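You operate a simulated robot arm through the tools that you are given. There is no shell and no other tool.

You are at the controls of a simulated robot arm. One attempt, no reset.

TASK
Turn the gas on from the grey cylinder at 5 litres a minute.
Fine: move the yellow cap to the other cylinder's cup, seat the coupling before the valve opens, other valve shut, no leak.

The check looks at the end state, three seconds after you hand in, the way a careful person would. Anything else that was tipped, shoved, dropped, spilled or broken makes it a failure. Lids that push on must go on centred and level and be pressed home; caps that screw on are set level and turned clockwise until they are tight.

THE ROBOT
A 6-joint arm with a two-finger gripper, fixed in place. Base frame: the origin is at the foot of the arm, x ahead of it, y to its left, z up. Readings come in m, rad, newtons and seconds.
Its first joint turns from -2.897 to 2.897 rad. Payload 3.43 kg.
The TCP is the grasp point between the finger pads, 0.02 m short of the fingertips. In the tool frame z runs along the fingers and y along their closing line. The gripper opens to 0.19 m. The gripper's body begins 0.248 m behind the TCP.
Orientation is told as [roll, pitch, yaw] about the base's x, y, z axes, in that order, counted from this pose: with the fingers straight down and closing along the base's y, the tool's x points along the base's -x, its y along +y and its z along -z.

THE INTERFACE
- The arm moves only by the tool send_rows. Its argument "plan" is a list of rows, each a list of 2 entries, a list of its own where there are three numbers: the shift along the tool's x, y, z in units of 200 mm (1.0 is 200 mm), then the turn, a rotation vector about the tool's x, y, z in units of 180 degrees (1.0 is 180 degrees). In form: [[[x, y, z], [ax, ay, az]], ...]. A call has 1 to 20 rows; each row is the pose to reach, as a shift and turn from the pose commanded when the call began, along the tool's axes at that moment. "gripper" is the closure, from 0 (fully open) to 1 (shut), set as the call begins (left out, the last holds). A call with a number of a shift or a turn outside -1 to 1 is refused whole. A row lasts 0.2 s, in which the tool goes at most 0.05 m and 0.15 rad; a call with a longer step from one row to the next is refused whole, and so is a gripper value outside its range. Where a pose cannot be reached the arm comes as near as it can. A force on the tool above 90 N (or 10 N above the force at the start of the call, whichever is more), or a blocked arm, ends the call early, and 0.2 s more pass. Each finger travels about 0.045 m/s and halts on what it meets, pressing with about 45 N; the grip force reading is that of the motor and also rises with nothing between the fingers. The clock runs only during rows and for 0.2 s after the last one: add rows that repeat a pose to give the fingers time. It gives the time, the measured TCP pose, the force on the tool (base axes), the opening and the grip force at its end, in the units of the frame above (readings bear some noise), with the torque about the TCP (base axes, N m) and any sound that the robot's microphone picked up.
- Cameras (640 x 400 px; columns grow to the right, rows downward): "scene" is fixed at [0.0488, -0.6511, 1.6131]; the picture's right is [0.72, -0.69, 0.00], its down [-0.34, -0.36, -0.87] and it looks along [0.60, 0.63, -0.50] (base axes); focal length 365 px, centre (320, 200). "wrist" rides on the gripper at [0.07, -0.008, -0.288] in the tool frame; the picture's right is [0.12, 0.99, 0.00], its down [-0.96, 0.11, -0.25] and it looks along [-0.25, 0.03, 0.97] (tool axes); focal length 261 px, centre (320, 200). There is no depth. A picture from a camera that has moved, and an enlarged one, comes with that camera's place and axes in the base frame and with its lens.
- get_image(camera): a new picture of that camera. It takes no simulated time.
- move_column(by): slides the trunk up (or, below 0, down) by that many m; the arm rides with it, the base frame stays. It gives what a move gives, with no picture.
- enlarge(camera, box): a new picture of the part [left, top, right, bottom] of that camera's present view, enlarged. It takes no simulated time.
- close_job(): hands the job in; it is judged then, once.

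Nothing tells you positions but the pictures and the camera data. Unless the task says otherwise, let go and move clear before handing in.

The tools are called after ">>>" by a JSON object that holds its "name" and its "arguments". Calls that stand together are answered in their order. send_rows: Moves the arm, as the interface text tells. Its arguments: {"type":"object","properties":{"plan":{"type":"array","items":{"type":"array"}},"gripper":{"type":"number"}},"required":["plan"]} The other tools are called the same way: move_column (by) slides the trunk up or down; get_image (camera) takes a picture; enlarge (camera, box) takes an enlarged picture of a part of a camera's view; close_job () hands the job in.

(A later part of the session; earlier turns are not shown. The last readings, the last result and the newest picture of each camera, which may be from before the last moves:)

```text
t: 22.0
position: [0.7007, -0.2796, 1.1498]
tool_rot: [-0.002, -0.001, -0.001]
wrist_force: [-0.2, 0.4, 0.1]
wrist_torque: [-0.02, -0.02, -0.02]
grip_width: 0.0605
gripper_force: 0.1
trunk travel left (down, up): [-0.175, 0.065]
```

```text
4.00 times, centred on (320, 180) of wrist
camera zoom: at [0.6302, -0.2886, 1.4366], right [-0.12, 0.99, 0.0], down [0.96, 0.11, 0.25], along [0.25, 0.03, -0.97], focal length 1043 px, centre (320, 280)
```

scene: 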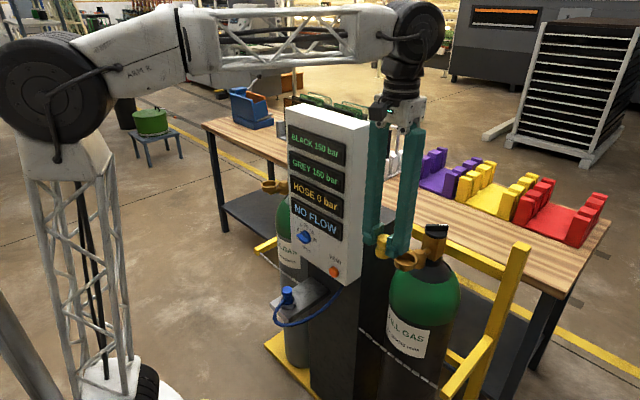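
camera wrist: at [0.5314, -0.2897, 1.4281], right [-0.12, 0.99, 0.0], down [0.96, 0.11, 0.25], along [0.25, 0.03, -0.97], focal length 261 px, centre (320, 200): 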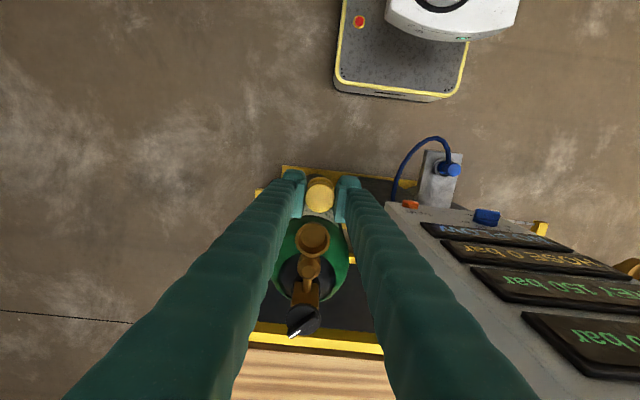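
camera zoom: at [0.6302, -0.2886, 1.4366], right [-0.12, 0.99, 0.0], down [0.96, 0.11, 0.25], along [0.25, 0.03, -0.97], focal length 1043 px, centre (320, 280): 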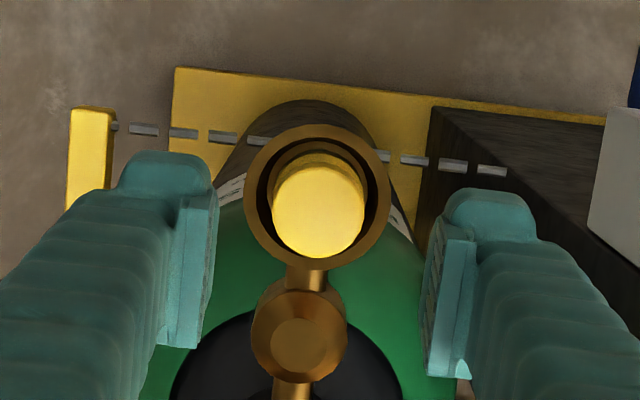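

The cap sits centred in the black cup. Next I'll go back around the tower front to the parked coupling and look at it and at the dial.

>>> {"name": "send_rows", "arguments": {"plan": [[[0.2, 0, 0], [0, 0, 0]], [[0.4, 0, 0], [0, 0, 0]], [[0.6, 0, 0], [0, 0, 0]], [[0.8, 0, 0], [0, 0, 0]], [[1.0, 0, 0], [0, 0, 0]], [[1.0, 0.2, 0], [0, 0, 0]], [[1.0, 0.4, 0], [0, 0, 0]], [[1.0, 0.6, 0], [0, 0, 0]], [[1.0, 0.8, 0], [0, 0, 0]], [[1.0, 1.0, 0], [0, 0, 0]]]}}

>>> {"name": "send_rows", "arguments": {"plan": [[[0, 0.2, 0], [0, 0, 0]], [[0, 0.4, 0], [0, 0, 0]], [[0, 0.6, 0], [0, 0, 0]], [[0, 0.68, 0], [0, 0, 0]], [[0, 0.68, 0.2], [0, 0, 0]], [[0, 0.68, 0.4], [0, 0, 0]], [[0, 0.68, 0.5], [0, 0, 0]], [[0, 0.68, 0.5], [0, 0, 0]]]}}

>>> {"name": "get_image", "arguments": {"camera": "wrist"}}

>>> {"name": "get_image", "arguments": {"camera": "scene"}}

```text
t: 24.2
position: [0.502, -0.0799, 1.1499]
tool_rot: [0.001, 0.0, -0.004]
wrist_force: [0.0, -0.3, 0.5]
wrist_torque: [0.08, 0.02, -0.01]
grip_width: 0.0606
gripper_force: 0.1
trunk travel left (down, up): [-0.175, 0.065]
```

```text
t: 26.0
position: [0.5009, 0.0561, 1.0486]
tool_rot: [0.0, 0.001, 0.001]
wrist_force: [-0.2, 0.1, -0.1]
wrist_torque: [0.01, 0.0, -0.01]
grip_width: 0.0607
gripper_force: 0.0
trunk travel left (down, up): [-0.175, 0.065]
```

```text
taken
camera wrist: at [0.4308, 0.0466, 1.3361], right [-0.12, 0.99, 0.0], down [0.96, 0.11, 0.25], along [0.25, 0.03, -0.97], focal length 261 px, centre (320, 200)
```

wrist: 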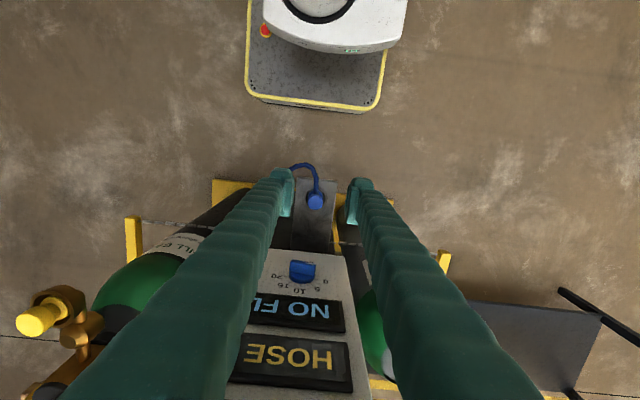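

```text
taken
```

scene: 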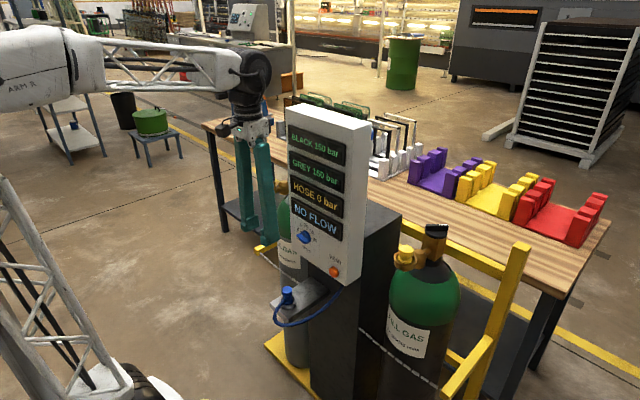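

>>> {"name": "enlarge", "arguments": {"camera": "wrist", "box": [265, 150, 365, 250]}}

>>> {"name": "enlarge", "arguments": {"camera": "wrist", "box": [260, 240, 350, 320]}}

>>> {"name": "enlarge", "arguments": {"camera": "scene", "box": [265, 275, 325, 325]}}

```text
4.00 times, centred on (315, 200) of wrist
camera zoom: at [0.4308, 0.0466, 1.3361], right [-0.12, 0.99, 0.0], down [0.96, 0.11, 0.25], along [0.25, 0.03, -0.97], focal length 1043 px, centre (340, 200)
```

zoom: 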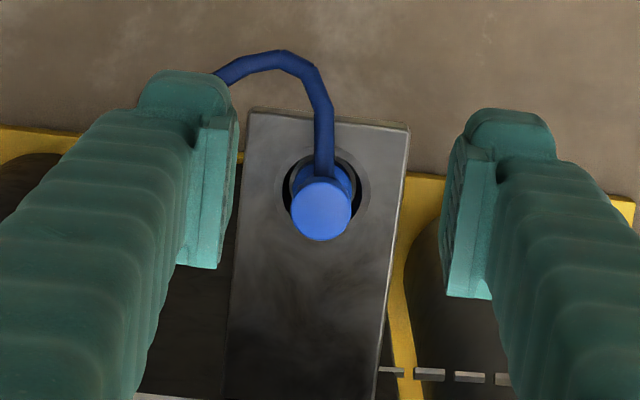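

```text
5.00 times, centred on (305, 280) of wrist
camera zoom: at [0.4308, 0.0466, 1.3361], right [-0.12, 0.99, 0.0], down [0.96, 0.11, 0.25], along [0.25, 0.03, -0.97], focal length 1303 px, centre (395, -200)
```

zoom: 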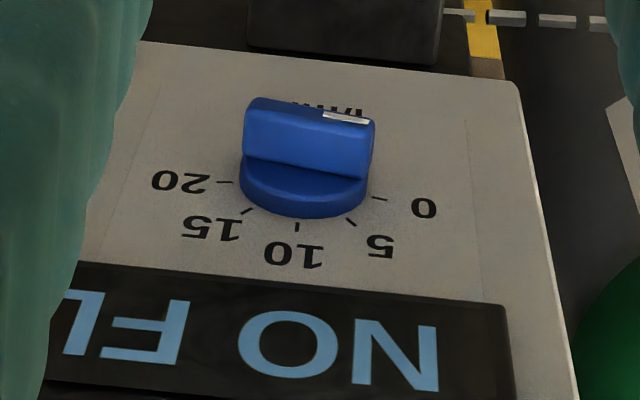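

```text
8.00 times, centred on (295, 300) of scene
camera zoom: at [0.0488, -0.6511, 1.6131], right [0.72, -0.69, 0.0], down [-0.34, -0.36, -0.87], along [0.6, 0.63, -0.5], focal length 2920 px, centre (520, -600)
```

zoom: 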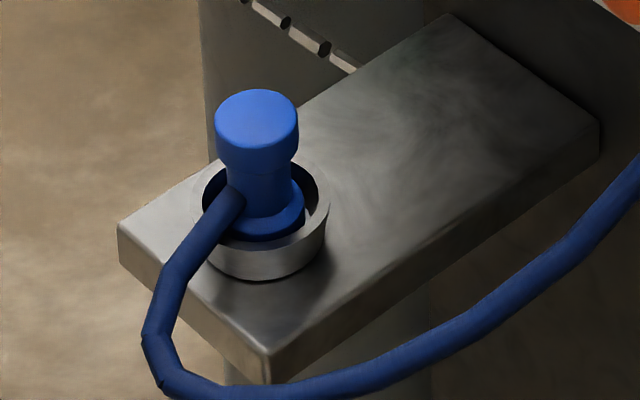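

The coupling's top is near (0.580, 0.054, 0.779), and its hose leaves toward -x. The dial ticks are 45° apart and the pointer is at 0 on the left. I'll move above the coupling.

>>> {"name": "send_rows", "arguments": {"plan": [[[-0.2, -0.005, 0], [0, 0, 0]], [[-0.39, -0.005, 0], [0, 0, 0]], [[-0.39, -0.005, 0.2], [0, 0, 0]], [[-0.39, -0.005, 0.4], [0, 0, 0]], [[-0.39, -0.005, 0.6], [0, 0, 0]], [[-0.39, -0.005, 0.8], [0, 0, 0]], [[-0.39, -0.005, 0.8], [0, 0, 0]]]}}

>>> {"name": "enlarge", "arguments": {"camera": "wrist", "box": [240, 120, 400, 280]}}

>>> {"name": "get_image", "arguments": {"camera": "scene"}}

```text
t: 27.6
position: [0.5786, 0.0541, 0.8891]
tool_rot: [0.0, -0.001, 0.001]
wrist_force: [-0.4, 0.5, 0.1]
wrist_torque: [0.03, -0.04, -0.01]
grip_width: 0.0608
gripper_force: 0.0
trunk travel left (down, up): [-0.175, 0.065]
```

```text
2.50 times, centred on (320, 200) of wrist
camera zoom: at [0.5088, 0.0456, 1.1764], right [-0.12, 0.99, 0.0], down [0.96, 0.11, 0.25], along [0.25, 0.03, -0.97], focal length 652 px, centre (320, 200)
```

zoom: 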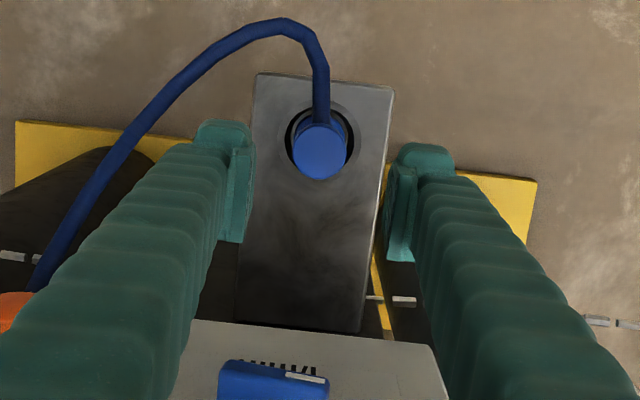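

```text
taken
```

scene: 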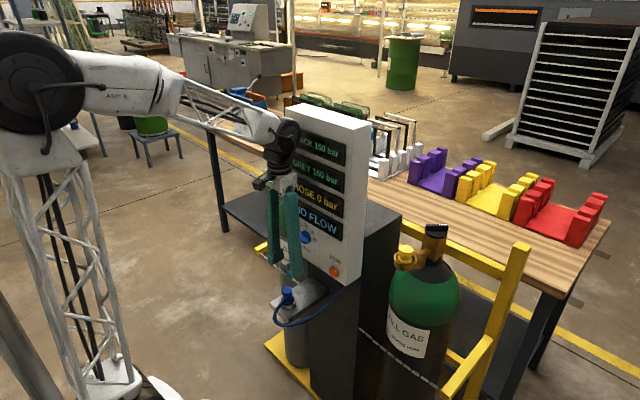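

>>> {"name": "send_rows", "arguments": {"plan": [[[-0.008, 0, 0.2], [0, 0, 0]], [[-0.008, 0, 0.4], [0, 0, 0]], [[-0.008, 0, 0.4], [0, 0, 0]]]}}

>>> {"name": "enlarge", "arguments": {"camera": "wrist", "box": [270, 140, 370, 240]}}

>>> {"name": "enlarge", "arguments": {"camera": "scene", "box": [255, 265, 325, 325]}}

```text
t: 28.4
position: [0.5805, 0.0553, 0.8097]
tool_rot: [0.0, -0.001, 0.0]
wrist_force: [-0.6, -0.8, -0.9]
wrist_torque: [0.02, -0.01, -0.02]
grip_width: 0.0611
gripper_force: 0.0
trunk travel left (down, up): [-0.175, 0.065]
```

```text
4.00 times, centred on (320, 190) of wrist
camera zoom: at [0.5104, 0.0456, 1.0966], right [-0.12, 0.99, 0.0], down [0.96, 0.11, 0.25], along [0.25, 0.03, -0.97], focal length 1043 px, centre (320, 240)
```

zoom: 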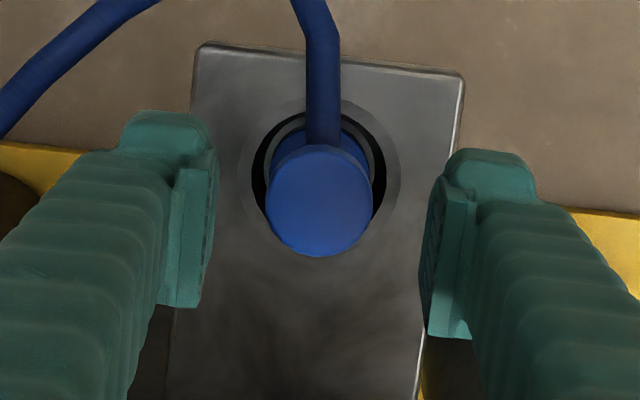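

```text
6.67 times, centred on (290, 295) of scene
camera zoom: at [0.0488, -0.6511, 1.6131], right [0.72, -0.69, 0.0], down [-0.34, -0.36, -0.87], along [0.6, 0.63, -0.5], focal length 2433 px, centre (520, -433)
```

zoom: 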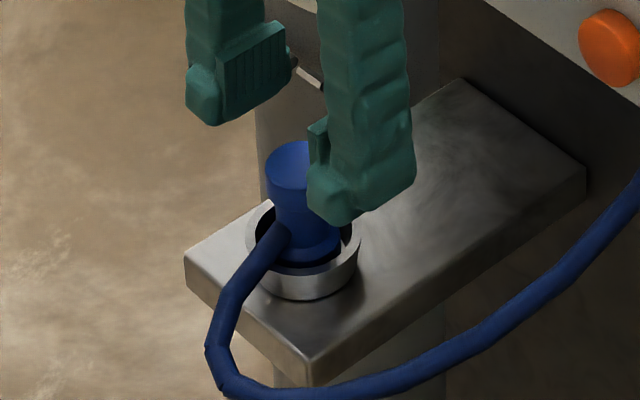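

>>> {"name": "send_rows", "arguments": {"plan": [[[0, 0, 0.1], [0, 0, 0]], [[0, 0, 0.2], [0, 0, 0]], [[0, 0, 0.2], [0, 0, 0]]]}}

>>> {"name": "enlarge", "arguments": {"camera": "scene", "box": [255, 265, 325, 325]}}

>>> {"name": "enlarge", "arguments": {"camera": "wrist", "box": [270, 140, 370, 240]}}

```text
t: 29.2
position: [0.5817, 0.0548, 0.7685]
tool_rot: [0.0, 0.0, -0.001]
wrist_force: [-0.3, -0.2, -0.9]
wrist_torque: [-0.01, -0.01, -0.02]
grip_width: 0.0607
gripper_force: 0.1
trunk travel left (down, up): [-0.175, 0.065]
```

```text
6.67 times, centred on (290, 295) of scene
camera zoom: at [0.0488, -0.6511, 1.6131], right [0.72, -0.69, 0.0], down [-0.34, -0.36, -0.87], along [0.6, 0.63, -0.5], focal length 2433 px, centre (520, -433)
```

zoom: 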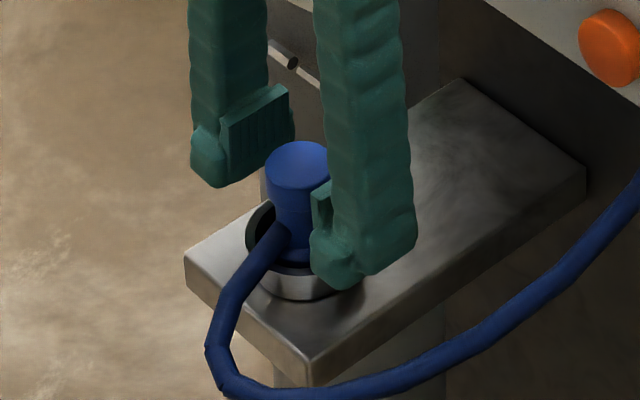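

```text
4.00 times, centred on (320, 190) of wrist
camera zoom: at [0.5101, 0.0456, 1.0566], right [-0.12, 0.99, 0.0], down [0.96, 0.11, 0.25], along [0.25, 0.03, -0.97], focal length 1043 px, centre (320, 240)
```

zoom: 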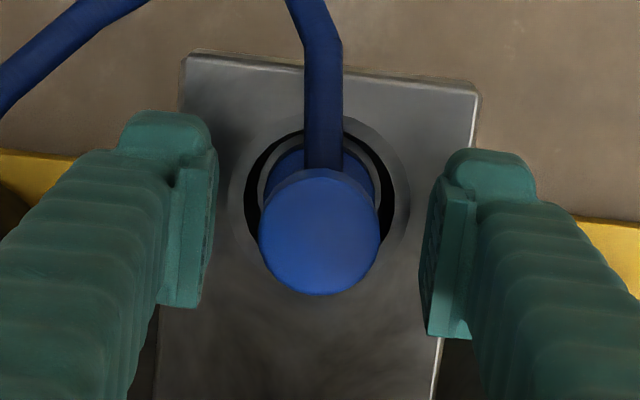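

>>> {"name": "send_rows", "arguments": {"plan": [[[0, 0, 0.0], [0, 0, 0]], [[0, 0, 0.0], [0, 0, 0]], [[0, 0, 0.0], [0, 0, 0]], [[0, 0, 0], [0, 0, 0]]], "gripper": 1.0}}

>>> {"name": "enlarge", "arguments": {"camera": "scene", "box": [255, 265, 325, 325]}}

>>> {"name": "enlarge", "arguments": {"camera": "wrist", "box": [270, 140, 370, 240]}}

```text
t: 30.2
position: [0.5805, 0.0549, 0.7693]
tool_rot: [0.001, 0.0, -0.001]
wrist_force: [-0.7, -0.1, -0.9]
wrist_torque: [-0.02, -0.01, -0.04]
grip_width: 0.0296
gripper_force: 45.3
trunk travel left (down, up): [-0.175, 0.065]
```

```text
6.67 times, centred on (290, 295) of scene
camera zoom: at [0.0488, -0.6511, 1.6131], right [0.72, -0.69, 0.0], down [-0.34, -0.36, -0.87], along [0.6, 0.63, -0.5], focal length 2433 px, centre (520, -433)
```

zoom: 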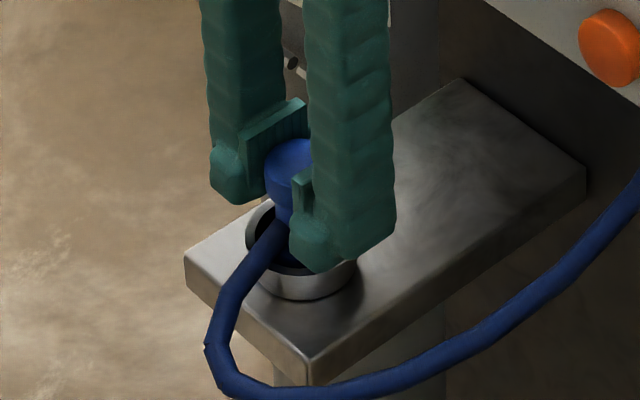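

```text
4.00 times, centred on (320, 190) of wrist
camera zoom: at [0.5102, 0.0456, 1.0568], right [-0.12, 0.99, 0.0], down [0.96, 0.11, 0.25], along [0.25, 0.03, -0.97], focal length 1043 px, centre (320, 240)
```

zoom: 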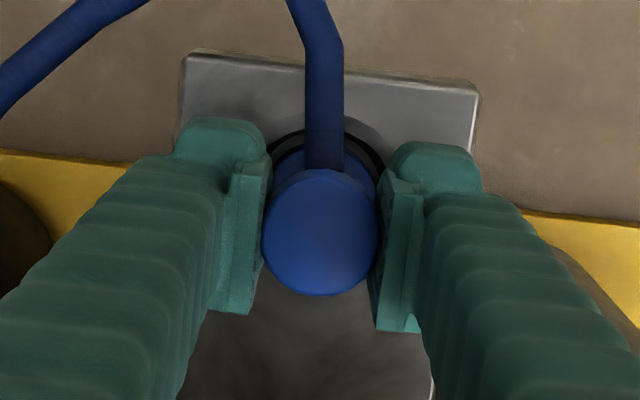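

>>> {"name": "send_rows", "arguments": {"plan": [[[0, 0, -0.03], [0, 0, 0]], [[0, 0, -0.08], [0, 0, 0]], [[0, 0, -0.15], [0, 0, 0]], [[0, 0, -0.25], [0, 0, 0]], [[0, 0, -0.25], [0, 0, 0]]]}}

>>> {"name": "get_image", "arguments": {"camera": "wrist"}}

>>> {"name": "get_image", "arguments": {"camera": "scene"}}

```text
t: 31.4
position: [0.5818, 0.0551, 0.8192]
tool_rot: [-0.001, -0.001, 0.001]
wrist_force: [-0.3, -0.5, -0.8]
wrist_torque: [-0.01, 0.01, -0.01]
grip_width: 0.0295
gripper_force: 45.0
trunk travel left (down, up): [-0.175, 0.065]
```

```text
taken
camera wrist: at [0.5104, 0.0456, 1.1067], right [-0.12, 0.99, 0.0], down [0.96, 0.11, 0.25], along [0.25, 0.03, -0.97], focal length 261 px, centre (320, 200)
```

wrist: 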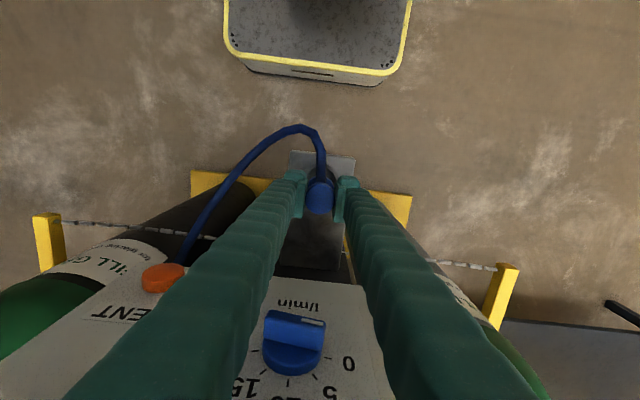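

```text
taken
```

scene: 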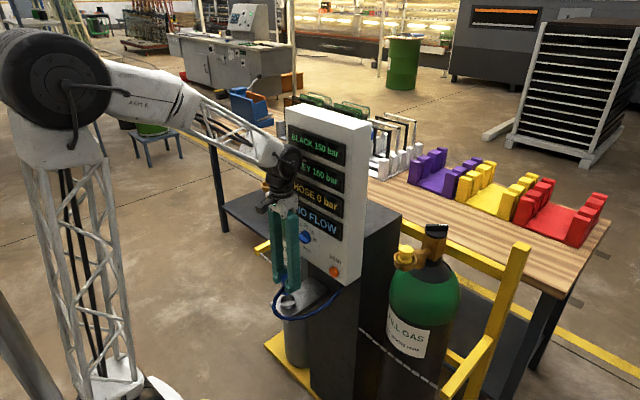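

The coupling is out of its holder and the hose is slack. I'll bring it out, up and around to the grey cylinder's cup.

>>> {"name": "send_rows", "arguments": {"plan": [[[0.1, 0, -0.1], [0, 0, 0]], [[0.2, 0, -0.25], [0, 0, 0]], [[0.3, 0, -0.4], [0, 0, 0]], [[0.3, 0.1, -0.6], [0, 0, 0]], [[0.3, 0.3, -0.75], [0, 0, 0]], [[0.3, 0.5, -0.9], [0, 0, 0]], [[0.3, 0.7, -1.0], [0, 0, 0]], [[0.3, 0.9, -1.0], [0, 0, 0]], [[0.3, 1.0, -1.0], [0, 0, 0]]]}}

>>> {"name": "get_image", "arguments": {"camera": "scene"}}

>>> {"name": "get_image", "arguments": {"camera": "wrist"}}

```text
t: 33.4
position: [0.5213, 0.2549, 1.0189]
tool_rot: [0.0, 0.0, -0.003]
wrist_force: [-0.6, 0.7, -0.2]
wrist_torque: [0.06, -0.01, -0.03]
grip_width: 0.0291
gripper_force: 45.3
trunk travel left (down, up): [-0.175, 0.065]
```

```text
taken
```

scene: 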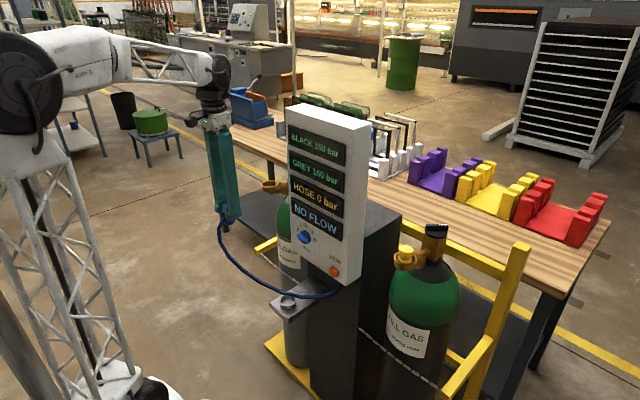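

```text
taken
camera wrist: at [0.4509, 0.2465, 1.3062], right [-0.12, 0.99, 0.0], down [0.96, 0.11, 0.25], along [0.25, 0.03, -0.97], focal length 261 px, centre (320, 200)
```

wrist: 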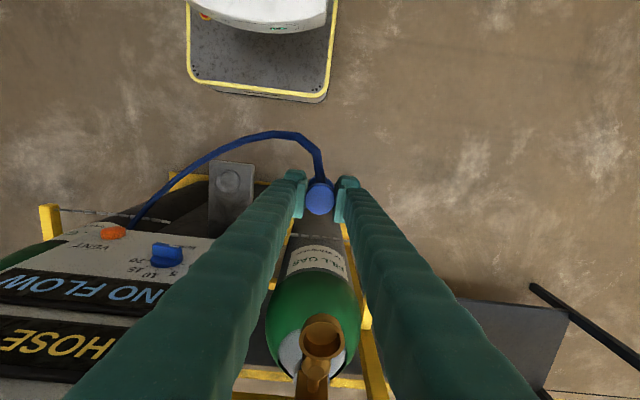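

>>> {"name": "send_rows", "arguments": {"plan": [[[0, 0.06, -0.2], [0, 0, 0]], [[0, 0.121, -0.4], [0, 0, 0]], [[0, 0.121, -0.608], [0, 0, 0]], [[-0.2, 0.121, -0.608], [0, 0, 0]], [[-0.4, 0.121, -0.608], [0, 0, 0]], [[-0.6, 0.121, -0.608], [0, 0, 0]], [[-0.6, 0.121, -0.608], [0, 0, 0]]]}}

>>> {"name": "get_image", "arguments": {"camera": "scene"}}

>>> {"name": "enlarge", "arguments": {"camera": "wrist", "box": [270, 150, 370, 350]}}

```text
t: 35.0
position: [0.6418, 0.2801, 1.1395]
tool_rot: [0.0, -0.001, 0.0]
wrist_force: [0.1, 0.5, -1.7]
wrist_torque: [0.0, 0.05, -0.02]
grip_width: 0.0293
gripper_force: 44.9
trunk travel left (down, up): [-0.175, 0.065]
```

```text
taken
```

scene: 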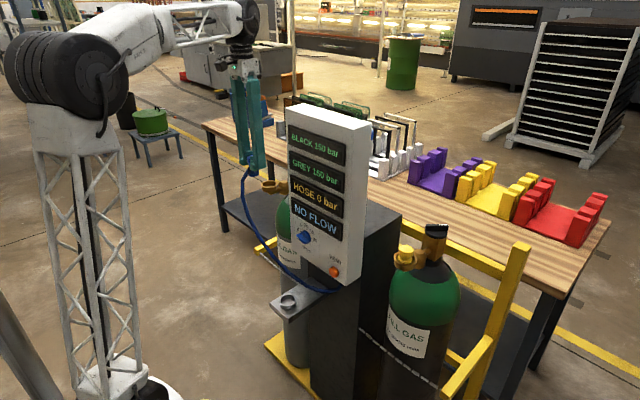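

```text
2.00 times, centred on (320, 250) of wrist
camera zoom: at [0.5716, 0.2697, 1.4268], right [-0.12, 0.99, 0.0], down [0.96, 0.11, 0.25], along [0.25, 0.03, -0.97], focal length 521 px, centre (320, 100)
```

zoom: 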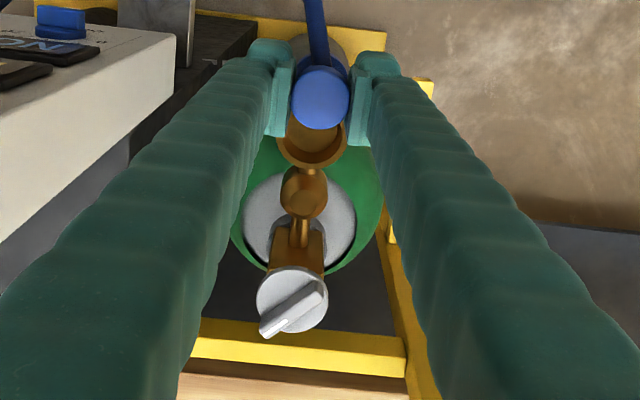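

>>> {"name": "send_rows", "arguments": {"plan": [[[-0.15, 0, 0], [0, 0, 0]], [[-0.3, 0, 0], [0, 0, 0]], [[-0.3, 0, 0.05], [0, 0, 0]], [[-0.3, 0, 0.1], [0, 0, 0]], [[-0.3, 0, 0.1], [0, 0, 0]]]}}

>>> {"name": "enlarge", "arguments": {"camera": "scene", "box": [240, 145, 310, 205]}}

>>> {"name": "enlarge", "arguments": {"camera": "wrist", "box": [270, 130, 370, 230]}}

```text
t: 36.2
position: [0.7015, 0.2785, 1.1211]
tool_rot: [0.001, 0.001, -0.002]
wrist_force: [-0.6, -0.6, -0.3]
wrist_torque: [-0.02, -0.02, 0.02]
grip_width: 0.0293
gripper_force: 44.8
trunk travel left (down, up): [-0.175, 0.065]
```

```text
6.67 times, centred on (275, 175) of scene
camera zoom: at [0.0488, -0.6511, 1.6131], right [0.72, -0.69, 0.0], down [-0.34, -0.36, -0.87], along [0.6, 0.63, -0.5], focal length 2433 px, centre (620, 367)
```

zoom: 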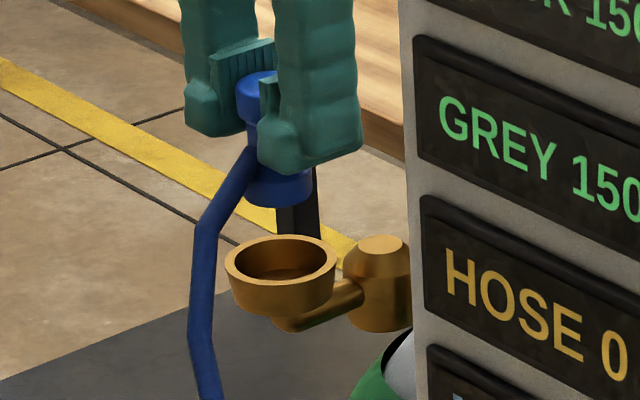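

```text
4.00 times, centred on (320, 180) of wrist
camera zoom: at [0.6309, 0.2698, 1.4079], right [-0.12, 0.99, 0.0], down [0.96, 0.11, 0.25], along [0.25, 0.03, -0.97], focal length 1043 px, centre (320, 280)
```

zoom: 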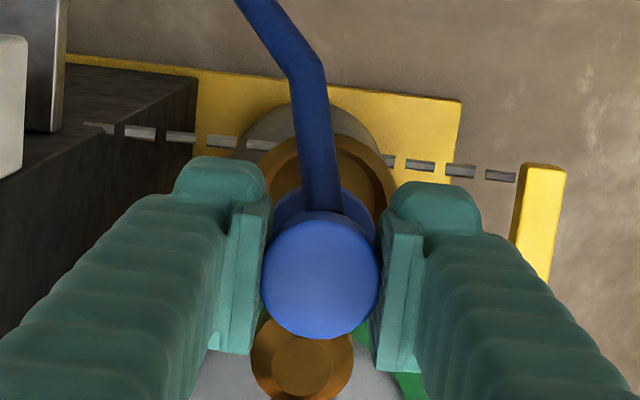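

>>> {"name": "enlarge", "arguments": {"camera": "wrist", "box": [295, 155, 345, 195]}}

>>> {"name": "enlarge", "arguments": {"camera": "scene", "box": [255, 165, 305, 205]}}

```text
10.00 times, centred on (320, 175) of wrist
camera zoom: at [0.6309, 0.2698, 1.4079], right [-0.12, 0.99, 0.0], down [0.96, 0.11, 0.25], along [0.25, 0.03, -0.97], focal length 2606 px, centre (320, 450)
```

zoom: 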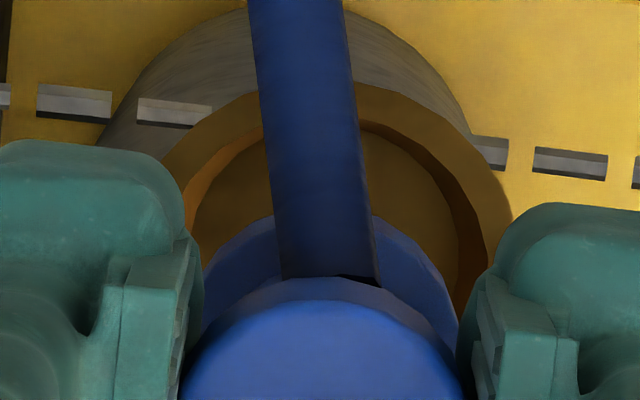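

```text
10.00 times, centred on (280, 185) of scene
camera zoom: at [0.0488, -0.6511, 1.6131], right [0.72, -0.69, 0.0], down [-0.34, -0.36, -0.87], along [0.6, 0.63, -0.5], focal length 3650 px, centre (720, 350)
```

zoom: 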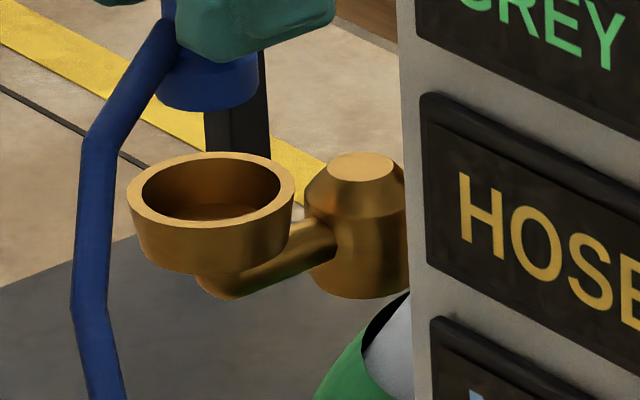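

>>> {"name": "send_rows", "arguments": {"plan": [[[0, 0, 0.05], [0, 0, 0]], [[0, 0, 0.1], [0, 0, 0]], [[0, 0, 0.15], [0, 0, 0]], [[0, 0, 0.19], [0, 0, 0]], [[0, 0, 0.19], [0, 0, 0]]]}}

>>> {"name": "enlarge", "arguments": {"camera": "scene", "box": [255, 165, 305, 205]}}

>>> {"name": "enlarge", "arguments": {"camera": "wrist", "box": [295, 155, 345, 195]}}

```text
t: 37.4
position: [0.701, 0.28, 1.0826]
tool_rot: [-0.001, -0.001, 0.001]
wrist_force: [1.1, 0.4, -0.3]
wrist_torque: [-0.02, 0.03, -0.03]
grip_width: 0.0292
gripper_force: 45.0
trunk travel left (down, up): [-0.175, 0.065]
```

```text
10.00 times, centred on (280, 185) of scene
camera zoom: at [0.0488, -0.6511, 1.6131], right [0.72, -0.69, 0.0], down [-0.34, -0.36, -0.87], along [0.6, 0.63, -0.5], focal length 3650 px, centre (720, 350)
```

zoom: 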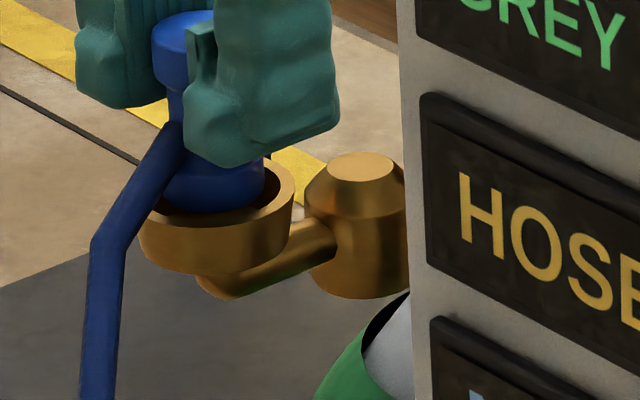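

```text
10.00 times, centred on (320, 175) of wrist
camera zoom: at [0.6307, 0.2702, 1.3695], right [-0.12, 0.99, 0.0], down [0.96, 0.11, 0.25], along [0.25, 0.03, -0.97], focal length 2606 px, centre (320, 450)
```

zoom: 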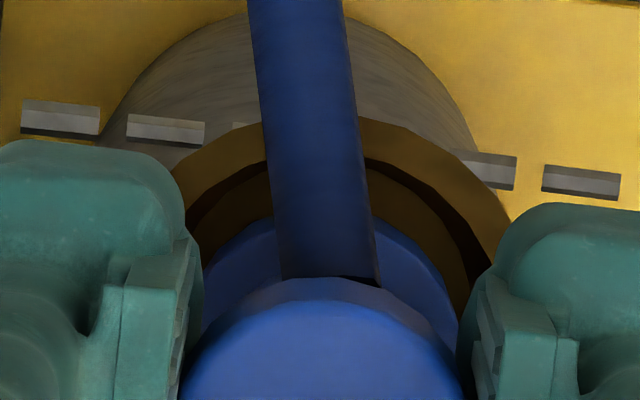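

>>> {"name": "send_rows", "arguments": {"plan": [[[0, 0, 0.025], [0, 0, 0]], [[0, 0, 0.05], [0, 0, 0]], [[0, 0, 0.05], [0, 0, 0]]]}}

>>> {"name": "send_rows", "arguments": {"plan": [[[0, 0, 0.01], [0, 0, 0]], [[0, 0, 0.015], [0, 0, 0]], [[0, 0, 0.015], [0, 0, 0]]]}}

```text
t: 38.2
position: [0.7006, 0.2792, 1.0727]
tool_rot: [0.002, 0.001, 0.001]
wrist_force: [0.6, 0.1, -1.2]
wrist_torque: [0.0, 0.02, 0.0]
grip_width: 0.0293
gripper_force: 45.0
trunk travel left (down, up): [-0.175, 0.065]
```

```text
t: 39.0
position: [0.7021, 0.28, 1.0706]
tool_rot: [-0.001, 0.0, 0.001]
wrist_force: [0.4, -0.6, -0.9]
wrist_torque: [0.01, 0.01, -0.01]
grip_width: 0.0293
gripper_force: 45.2
trunk travel left (down, up): [-0.175, 0.065]
```

>>> {"name": "send_rows", "arguments": {"plan": [[[0, 0, 0.01], [0, 0, 0]], [[0, 0, 0.01], [0, 0, 0]]]}}

>>> {"name": "send_rows", "arguments": {"plan": [[[0, 0, 0.01], [0, 0, 0]], [[0, 0, 0.01], [0, 0, 0]]]}}

>>> {"name": "enlarge", "arguments": {"camera": "scene", "box": [255, 165, 305, 205]}}

```text
t: 39.6
position: [0.701, 0.2794, 1.0673]
tool_rot: [-0.001, -0.001, -0.001]
wrist_force: [0.3, 0.9, -1.1]
wrist_torque: [-0.04, 0.03, -0.03]
grip_width: 0.0294
gripper_force: 44.6
trunk travel left (down, up): [-0.175, 0.065]
```

```text
t: 40.2
position: [0.7008, 0.2797, 1.0667]
tool_rot: [0.0, -0.001, 0.0]
wrist_force: [2.5, 1.6, 11.7]
wrist_torque: [0.03, -0.04, 0.0]
grip_width: 0.0294
gripper_force: 45.1
trunk travel left (down, up): [-0.175, 0.065]
```

```text
10.00 times, centred on (280, 185) of scene
camera zoom: at [0.0488, -0.6511, 1.6131], right [0.72, -0.69, 0.0], down [-0.34, -0.36, -0.87], along [0.6, 0.63, -0.5], focal length 3650 px, centre (720, 350)
```

zoom: 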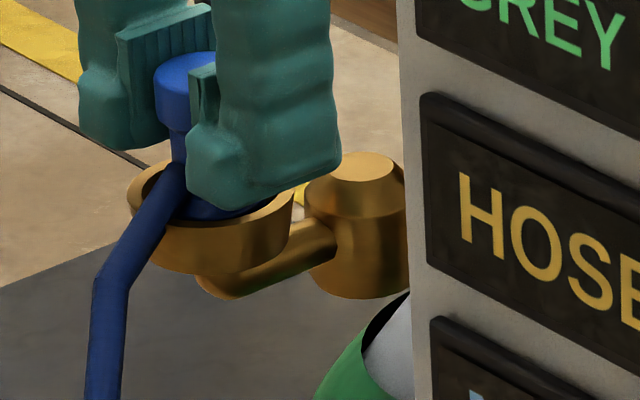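

Contact came at the expected height. I'll press a bit harder to seat the coupling firmly.

>>> {"name": "send_rows", "arguments": {"plan": [[[0, 0, 0.01], [0, 0, 0]], [[0, 0, 0.01], [0, 0, 0]]]}}

>>> {"name": "enlarge", "arguments": {"camera": "scene", "box": [280, 125, 350, 245]}}

```text
t: 40.8
position: [0.7005, 0.2794, 1.0658]
tool_rot: [0.003, -0.005, -0.002]
wrist_force: [4.9, 1.5, 40.3]
wrist_torque: [0.05, -0.09, 0.01]
grip_width: 0.0294
gripper_force: 44.7
trunk travel left (down, up): [-0.175, 0.065]
```

```text
3.33 times, centred on (315, 185) of scene
camera zoom: at [0.0488, -0.6511, 1.6131], right [0.72, -0.69, 0.0], down [-0.34, -0.36, -0.87], along [0.6, 0.63, -0.5], focal length 1217 px, centre (337, 250)
```

zoom: 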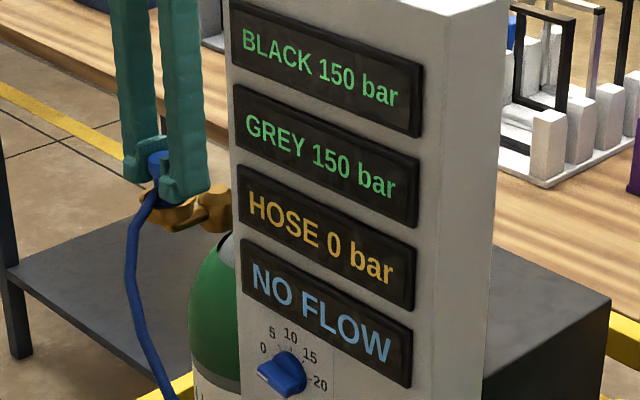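

>>> {"name": "send_rows", "arguments": {"plan": [[[0, 0, -0.01], [0, 0, 0]], [[0, 0, -0.01], [0, 0, 0]], [[0, 0, -0.01], [0, 0, 0]], [[0, 0, -0.01], [0, 0, 0]]], "gripper": 0.68}}

>>> {"name": "enlarge", "arguments": {"camera": "scene", "box": [255, 165, 305, 205]}}

>>> {"name": "enlarge", "arguments": {"camera": "wrist", "box": [270, 130, 370, 230]}}

```text
t: 41.8
position: [0.7012, 0.2799, 1.0659]
tool_rot: [-0.001, -0.001, 0.0]
wrist_force: [0.3, 0.1, 0.3]
wrist_torque: [-0.01, 0.01, 0.0]
grip_width: 0.0607
gripper_force: 0.0
trunk travel left (down, up): [-0.175, 0.065]
```

```text
10.00 times, centred on (280, 185) of scene
camera zoom: at [0.0488, -0.6511, 1.6131], right [0.72, -0.69, 0.0], down [-0.34, -0.36, -0.87], along [0.6, 0.63, -0.5], focal length 3650 px, centre (720, 350)
```

zoom: 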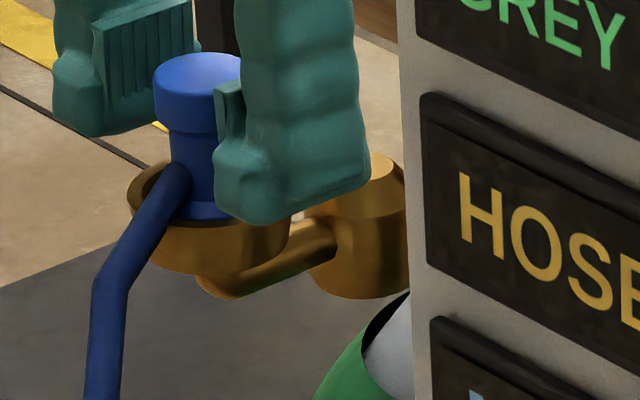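

```text
4.00 times, centred on (320, 180) of wrist
camera zoom: at [0.6303, 0.2701, 1.3529], right [-0.12, 0.99, 0.0], down [0.96, 0.11, 0.25], along [0.25, 0.03, -0.97], focal length 1043 px, centre (320, 280)
```

zoom: 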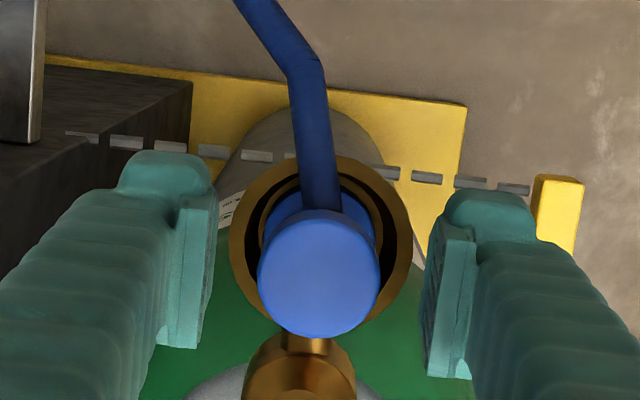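

The coupling stands upright and centred in the grey cup. I'll rise and move over the grey valve knob for a look.

>>> {"name": "send_rows", "arguments": {"plan": [[[0, 0, -0.1], [0, 0, 0]], [[0, 0, -0.3], [0, 0, 0]], [[0, 0, -0.5], [0, 0, 0]], [[0, 0, -0.6], [0, 0, 0]], [[-0.2, 0, -0.6], [0, 0, 0]], [[-0.4, 0, -0.6], [0, 0, 0]], [[-0.6, 0, -0.6], [0, 0, 0]], [[-0.68, 0, -0.6], [0, 0, 0]], [[-0.68, 0, -0.6], [0, 0, 0]]]}}

>>> {"name": "get_image", "arguments": {"camera": "scene"}}

>>> {"name": "get_image", "arguments": {"camera": "wrist"}}

>>> {"name": "enlarge", "arguments": {"camera": "wrist", "box": [270, 130, 370, 230]}}

>>> {"name": "enlarge", "arguments": {"camera": "scene", "box": [255, 155, 305, 205]}}

```text
t: 43.8
position: [0.8369, 0.2785, 1.1848]
tool_rot: [0.001, 0.002, -0.001]
wrist_force: [-0.8, 0.9, -0.8]
wrist_torque: [-0.02, 0.04, -0.02]
grip_width: 0.0607
gripper_force: 0.0
trunk travel left (down, up): [-0.175, 0.065]
```

```text
taken
```

scene: 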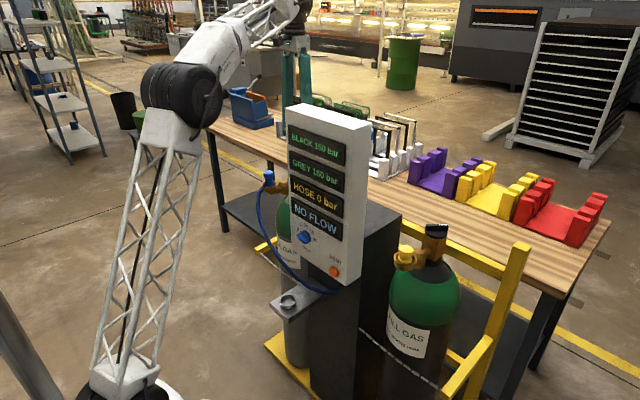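

```text
taken
camera wrist: at [0.7665, 0.2697, 1.4724], right [-0.12, 0.99, 0.0], down [0.96, 0.11, 0.25], along [0.25, 0.03, -0.97], focal length 261 px, centre (320, 200)
```

wrist: 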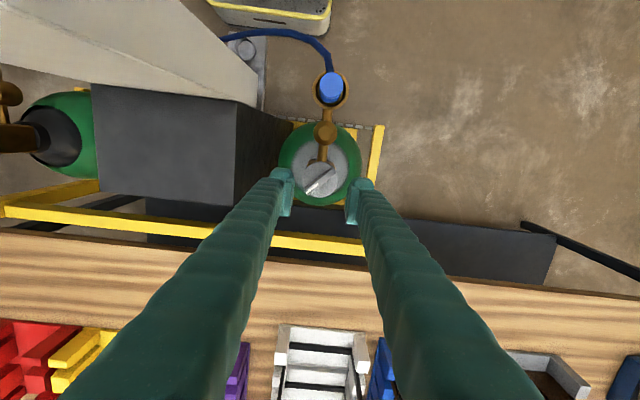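

```text
4.00 times, centred on (320, 180) of wrist
camera zoom: at [0.7665, 0.2697, 1.4724], right [-0.12, 0.99, 0.0], down [0.96, 0.11, 0.25], along [0.25, 0.03, -0.97], focal length 1043 px, centre (320, 280)
```

zoom: 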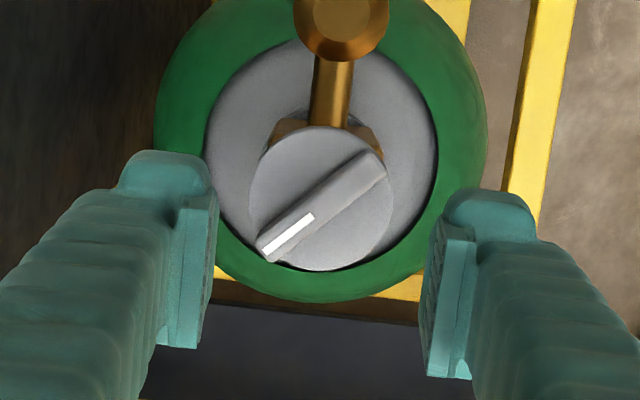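

```text
8.00 times, centred on (280, 180) of scene
camera zoom: at [0.0488, -0.6511, 1.6131], right [0.72, -0.69, 0.0], down [-0.34, -0.36, -0.87], along [0.6, 0.63, -0.5], focal length 2920 px, centre (640, 360)
```

zoom: 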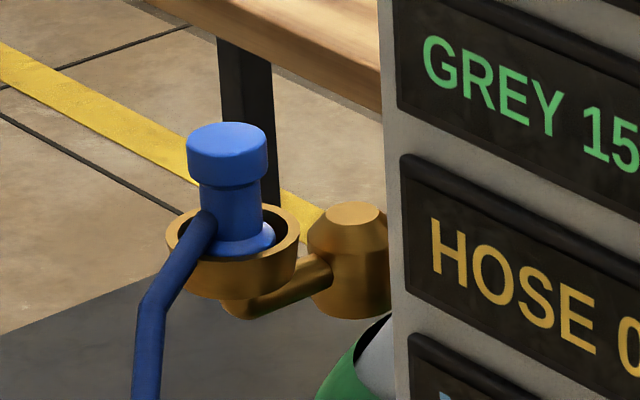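

The coupling looks seated and upright. The grey knob's bar lies at about -47° (mark toward +x/-y), centred near (0.840, 0.279). I'll turn the gripper to straddle the bar.

>>> {"name": "send_rows", "arguments": {"plan": [[[-0.0175, 0, 0], [0, 0, 0.0435]], [[-0.0175, 0, 0], [0, 0, 0.087]], [[-0.0175, 0, 0], [0, 0, 0.1305]], [[-0.0175, 0, 0], [0, 0, 0.174]], [[-0.0175, 0, 0], [0, 0, 0.2175]], [[-0.0175, 0, 0], [0, 0, 0.261]], [[-0.0175, 0, 0.2], [0, 0, 0.261]], [[-0.0175, 0, 0.35], [0, 0, 0.261]], [[-0.0175, 0, 0.35], [0, 0, 0.261]]]}}

>>> {"name": "get_image", "arguments": {"camera": "wrist"}}

>>> {"name": "enlarge", "arguments": {"camera": "wrist", "box": [270, 140, 370, 240]}}

>>> {"name": "get_image", "arguments": {"camera": "scene"}}

```text
t: 45.8
position: [0.8404, 0.2801, 1.1154]
tool_rot: [0.0, -0.001, -0.821]
wrist_force: [0.1, 0.2, 0.7]
wrist_torque: [0.02, 0.01, 0.02]
grip_width: 0.0607
gripper_force: 0.0
trunk travel left (down, up): [-0.175, 0.065]
```

```text
taken
camera wrist: at [0.7866, 0.3243, 1.4025], right [0.65, 0.76, 0.0], down [0.74, -0.63, 0.25], along [0.19, -0.16, -0.97], focal length 261 px, centre (320, 200)
```

wrist: 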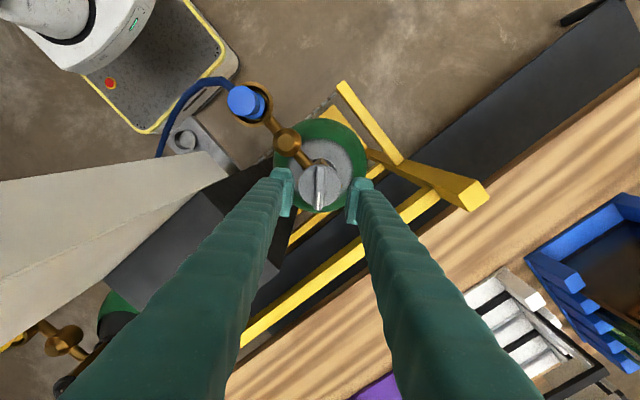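

```text
4.00 times, centred on (320, 190) of wrist
camera zoom: at [0.7866, 0.3243, 1.4025], right [0.65, 0.76, 0.0], down [0.74, -0.63, 0.25], along [0.19, -0.16, -0.97], focal length 1043 px, centre (320, 240)
```

zoom: 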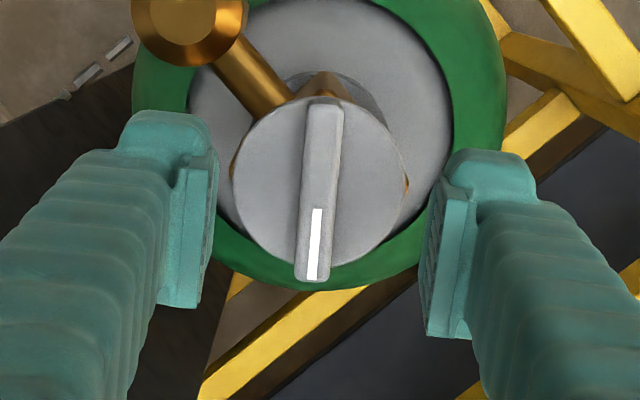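

```text
taken
```

scene: 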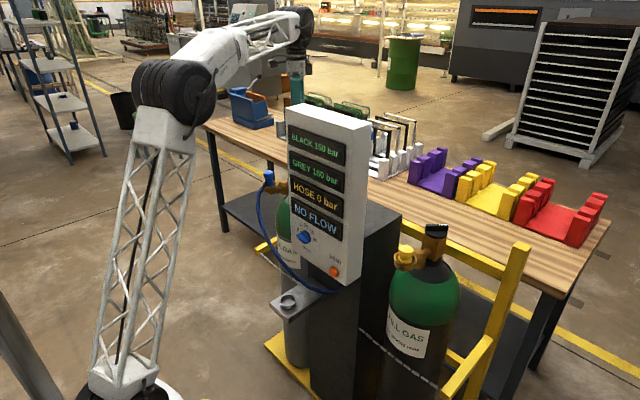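

>>> {"name": "send_rows", "arguments": {"plan": [[[0, 0, 0.1], [0, 0, 0]], [[0, 0, 0.175], [0, 0, 0]], [[0, 0, 0.175], [0, 0, 0]]]}}

>>> {"name": "enlarge", "arguments": {"camera": "wrist", "box": [270, 140, 370, 240]}}

```text
t: 46.6
position: [0.8403, 0.2786, 1.0807]
tool_rot: [0.0, 0.0, -0.82]
wrist_force: [0.3, -0.5, -0.5]
wrist_torque: [-0.01, -0.04, 0.05]
grip_width: 0.0607
gripper_force: 0.2
trunk travel left (down, up): [-0.175, 0.065]
```

```text
4.00 times, centred on (320, 190) of wrist
camera zoom: at [0.7858, 0.3234, 1.368], right [0.65, 0.76, 0.0], down [0.74, -0.63, 0.25], along [0.19, -0.16, -0.97], focal length 1043 px, centre (320, 240)
```

zoom: 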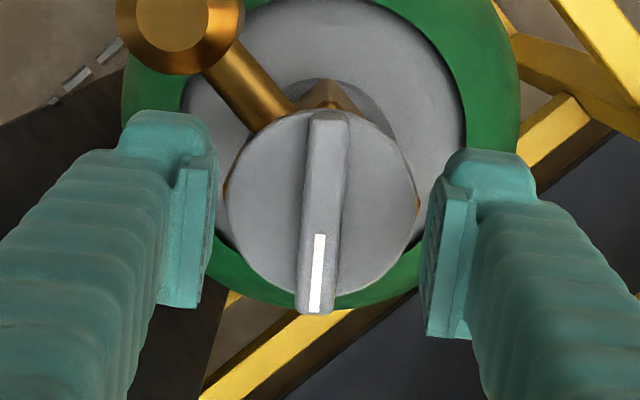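

>>> {"name": "send_rows", "arguments": {"plan": [[[0, 0, 0], [0, 0, 0]], [[0, 0, 0], [0, 0, 0]], [[0, 0, 0], [0, 0, 0]]], "gripper": 0.85}}

>>> {"name": "send_rows", "arguments": {"plan": [[[0, 0, 0.01], [0, 0, 0]], [[0, 0, 0.02], [0, 0, 0]], [[0, 0, 0.02], [0, 0, 0]]]}}

>>> {"name": "enlarge", "arguments": {"camera": "wrist", "box": [270, 140, 370, 240]}}

```text
t: 47.4
position: [0.8394, 0.2782, 1.081]
tool_rot: [0.001, 0.002, -0.819]
wrist_force: [-0.1, -0.4, 0.0]
wrist_torque: [-0.01, -0.01, 0.01]
grip_width: 0.0285
gripper_force: 0.0
trunk travel left (down, up): [-0.175, 0.065]
```

```text
t: 48.2
position: [0.8402, 0.2792, 1.0761]
tool_rot: [-0.001, -0.001, -0.82]
wrist_force: [0.0, 0.1, 0.0]
wrist_torque: [0.01, -0.01, 0.02]
grip_width: 0.0286
gripper_force: 0.1
trunk travel left (down, up): [-0.175, 0.065]
```

```text
4.00 times, centred on (320, 190) of wrist
camera zoom: at [0.7863, 0.3237, 1.3642], right [0.65, 0.76, 0.0], down [0.74, -0.63, 0.25], along [0.19, -0.16, -0.97], focal length 1043 px, centre (320, 240)
```

zoom: 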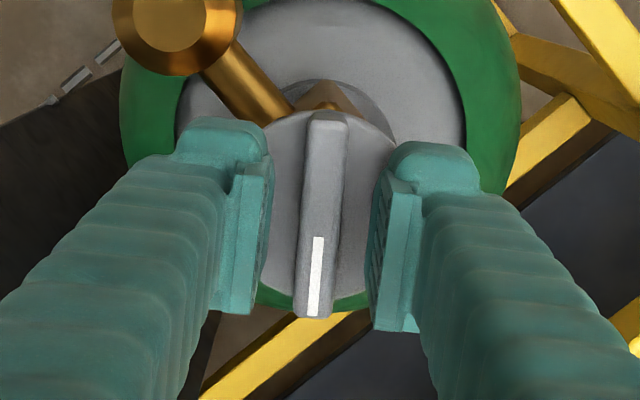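

>>> {"name": "send_rows", "arguments": {"plan": [[[0, 0, 0.01], [0, 0, 0]], [[0, 0, 0.01], [0, 0, 0]]]}}

>>> {"name": "send_rows", "arguments": {"plan": [[[0, 0, 0.01], [0, 0, 0]], [[0, 0, 0.01], [0, 0, 0]]]}}

>>> {"name": "send_rows", "arguments": {"plan": [[[0, 0, 0.01], [0, 0, 0]], [[0, 0, 0.01], [0, 0, 0]]]}}

```text
t: 48.8
position: [0.8392, 0.2797, 1.0761]
tool_rot: [0.0, -0.001, -0.822]
wrist_force: [1.0, -0.2, 0.4]
wrist_torque: [0.02, 0.01, 0.0]
grip_width: 0.0286
gripper_force: 0.1
trunk travel left (down, up): [-0.175, 0.065]
```

```text
t: 49.4
position: [0.8413, 0.2798, 1.0725]
tool_rot: [0.0, -0.001, -0.82]
wrist_force: [0.2, -0.6, 1.3]
wrist_torque: [0.02, -0.03, -0.03]
grip_width: 0.0285
gripper_force: 0.0
trunk travel left (down, up): [-0.175, 0.065]
```

```text
t: 50.0
position: [0.8395, 0.2784, 1.0718]
tool_rot: [0.001, -0.001, -0.82]
wrist_force: [4.0, 1.3, 21.9]
wrist_torque: [-0.11, 0.09, -0.02]
grip_width: 0.0284
gripper_force: 0.1
trunk travel left (down, up): [-0.175, 0.065]
```

Contact with the disc came at TCP z≈1.072. I'll back off 2.5 mm and close on the bar.

>>> {"name": "send_rows", "arguments": {"plan": [[[0, 0, -0.015], [0, 0, 0]], [[0, 0, -0.015], [0, 0, 0]]]}}

>>> {"name": "send_rows", "arguments": {"plan": [[[0, 0, 0], [0, 0, 0]], [[0, 0, 0], [0, 0, 0]], [[0, 0, 0], [0, 0, 0]], [[0, 0, 0], [0, 0, 0]]], "gripper": 1.0}}

>>> {"name": "enlarge", "arguments": {"camera": "wrist", "box": [270, 140, 370, 240]}}

>>> {"name": "enlarge", "arguments": {"camera": "scene", "box": [255, 125, 355, 245]}}

```text
t: 50.6
position: [0.8407, 0.2798, 1.0733]
tool_rot: [-0.001, 0.0, -0.82]
wrist_force: [1.6, 0.4, 4.6]
wrist_torque: [0.02, -0.04, 0.0]
grip_width: 0.0285
gripper_force: 0.1
trunk travel left (down, up): [-0.175, 0.065]
```

```text
t: 51.6
position: [0.8402, 0.2795, 1.073]
tool_rot: [-0.002, -0.001, -0.82]
wrist_force: [-4.5, -0.1, -9.8]
wrist_torque: [-0.03, 0.03, 0.04]
grip_width: 0.0108
gripper_force: 44.7
trunk travel left (down, up): [-0.175, 0.065]
```

```text
4.00 times, centred on (320, 190) of wrist
camera zoom: at [0.7865, 0.3239, 1.3602], right [0.65, 0.76, 0.0], down [0.74, -0.62, 0.25], along [0.19, -0.16, -0.97], focal length 1043 px, centre (320, 240)
```

zoom: 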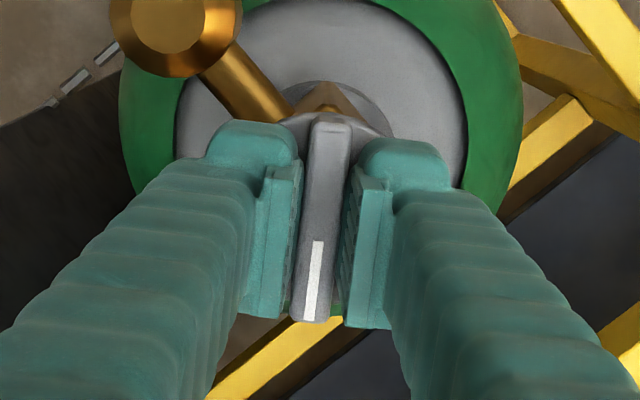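

```text
3.33 times, centred on (305, 185) of scene
camera zoom: at [0.0488, -0.6511, 1.6131], right [0.72, -0.69, 0.0], down [-0.34, -0.36, -0.87], along [0.6, 0.63, -0.5], focal length 1217 px, centre (370, 250)
```

zoom: 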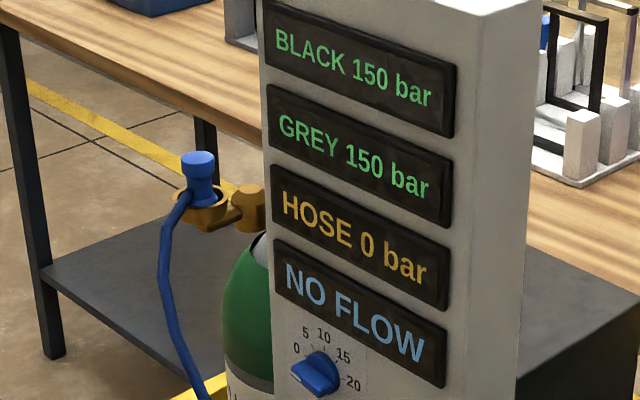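

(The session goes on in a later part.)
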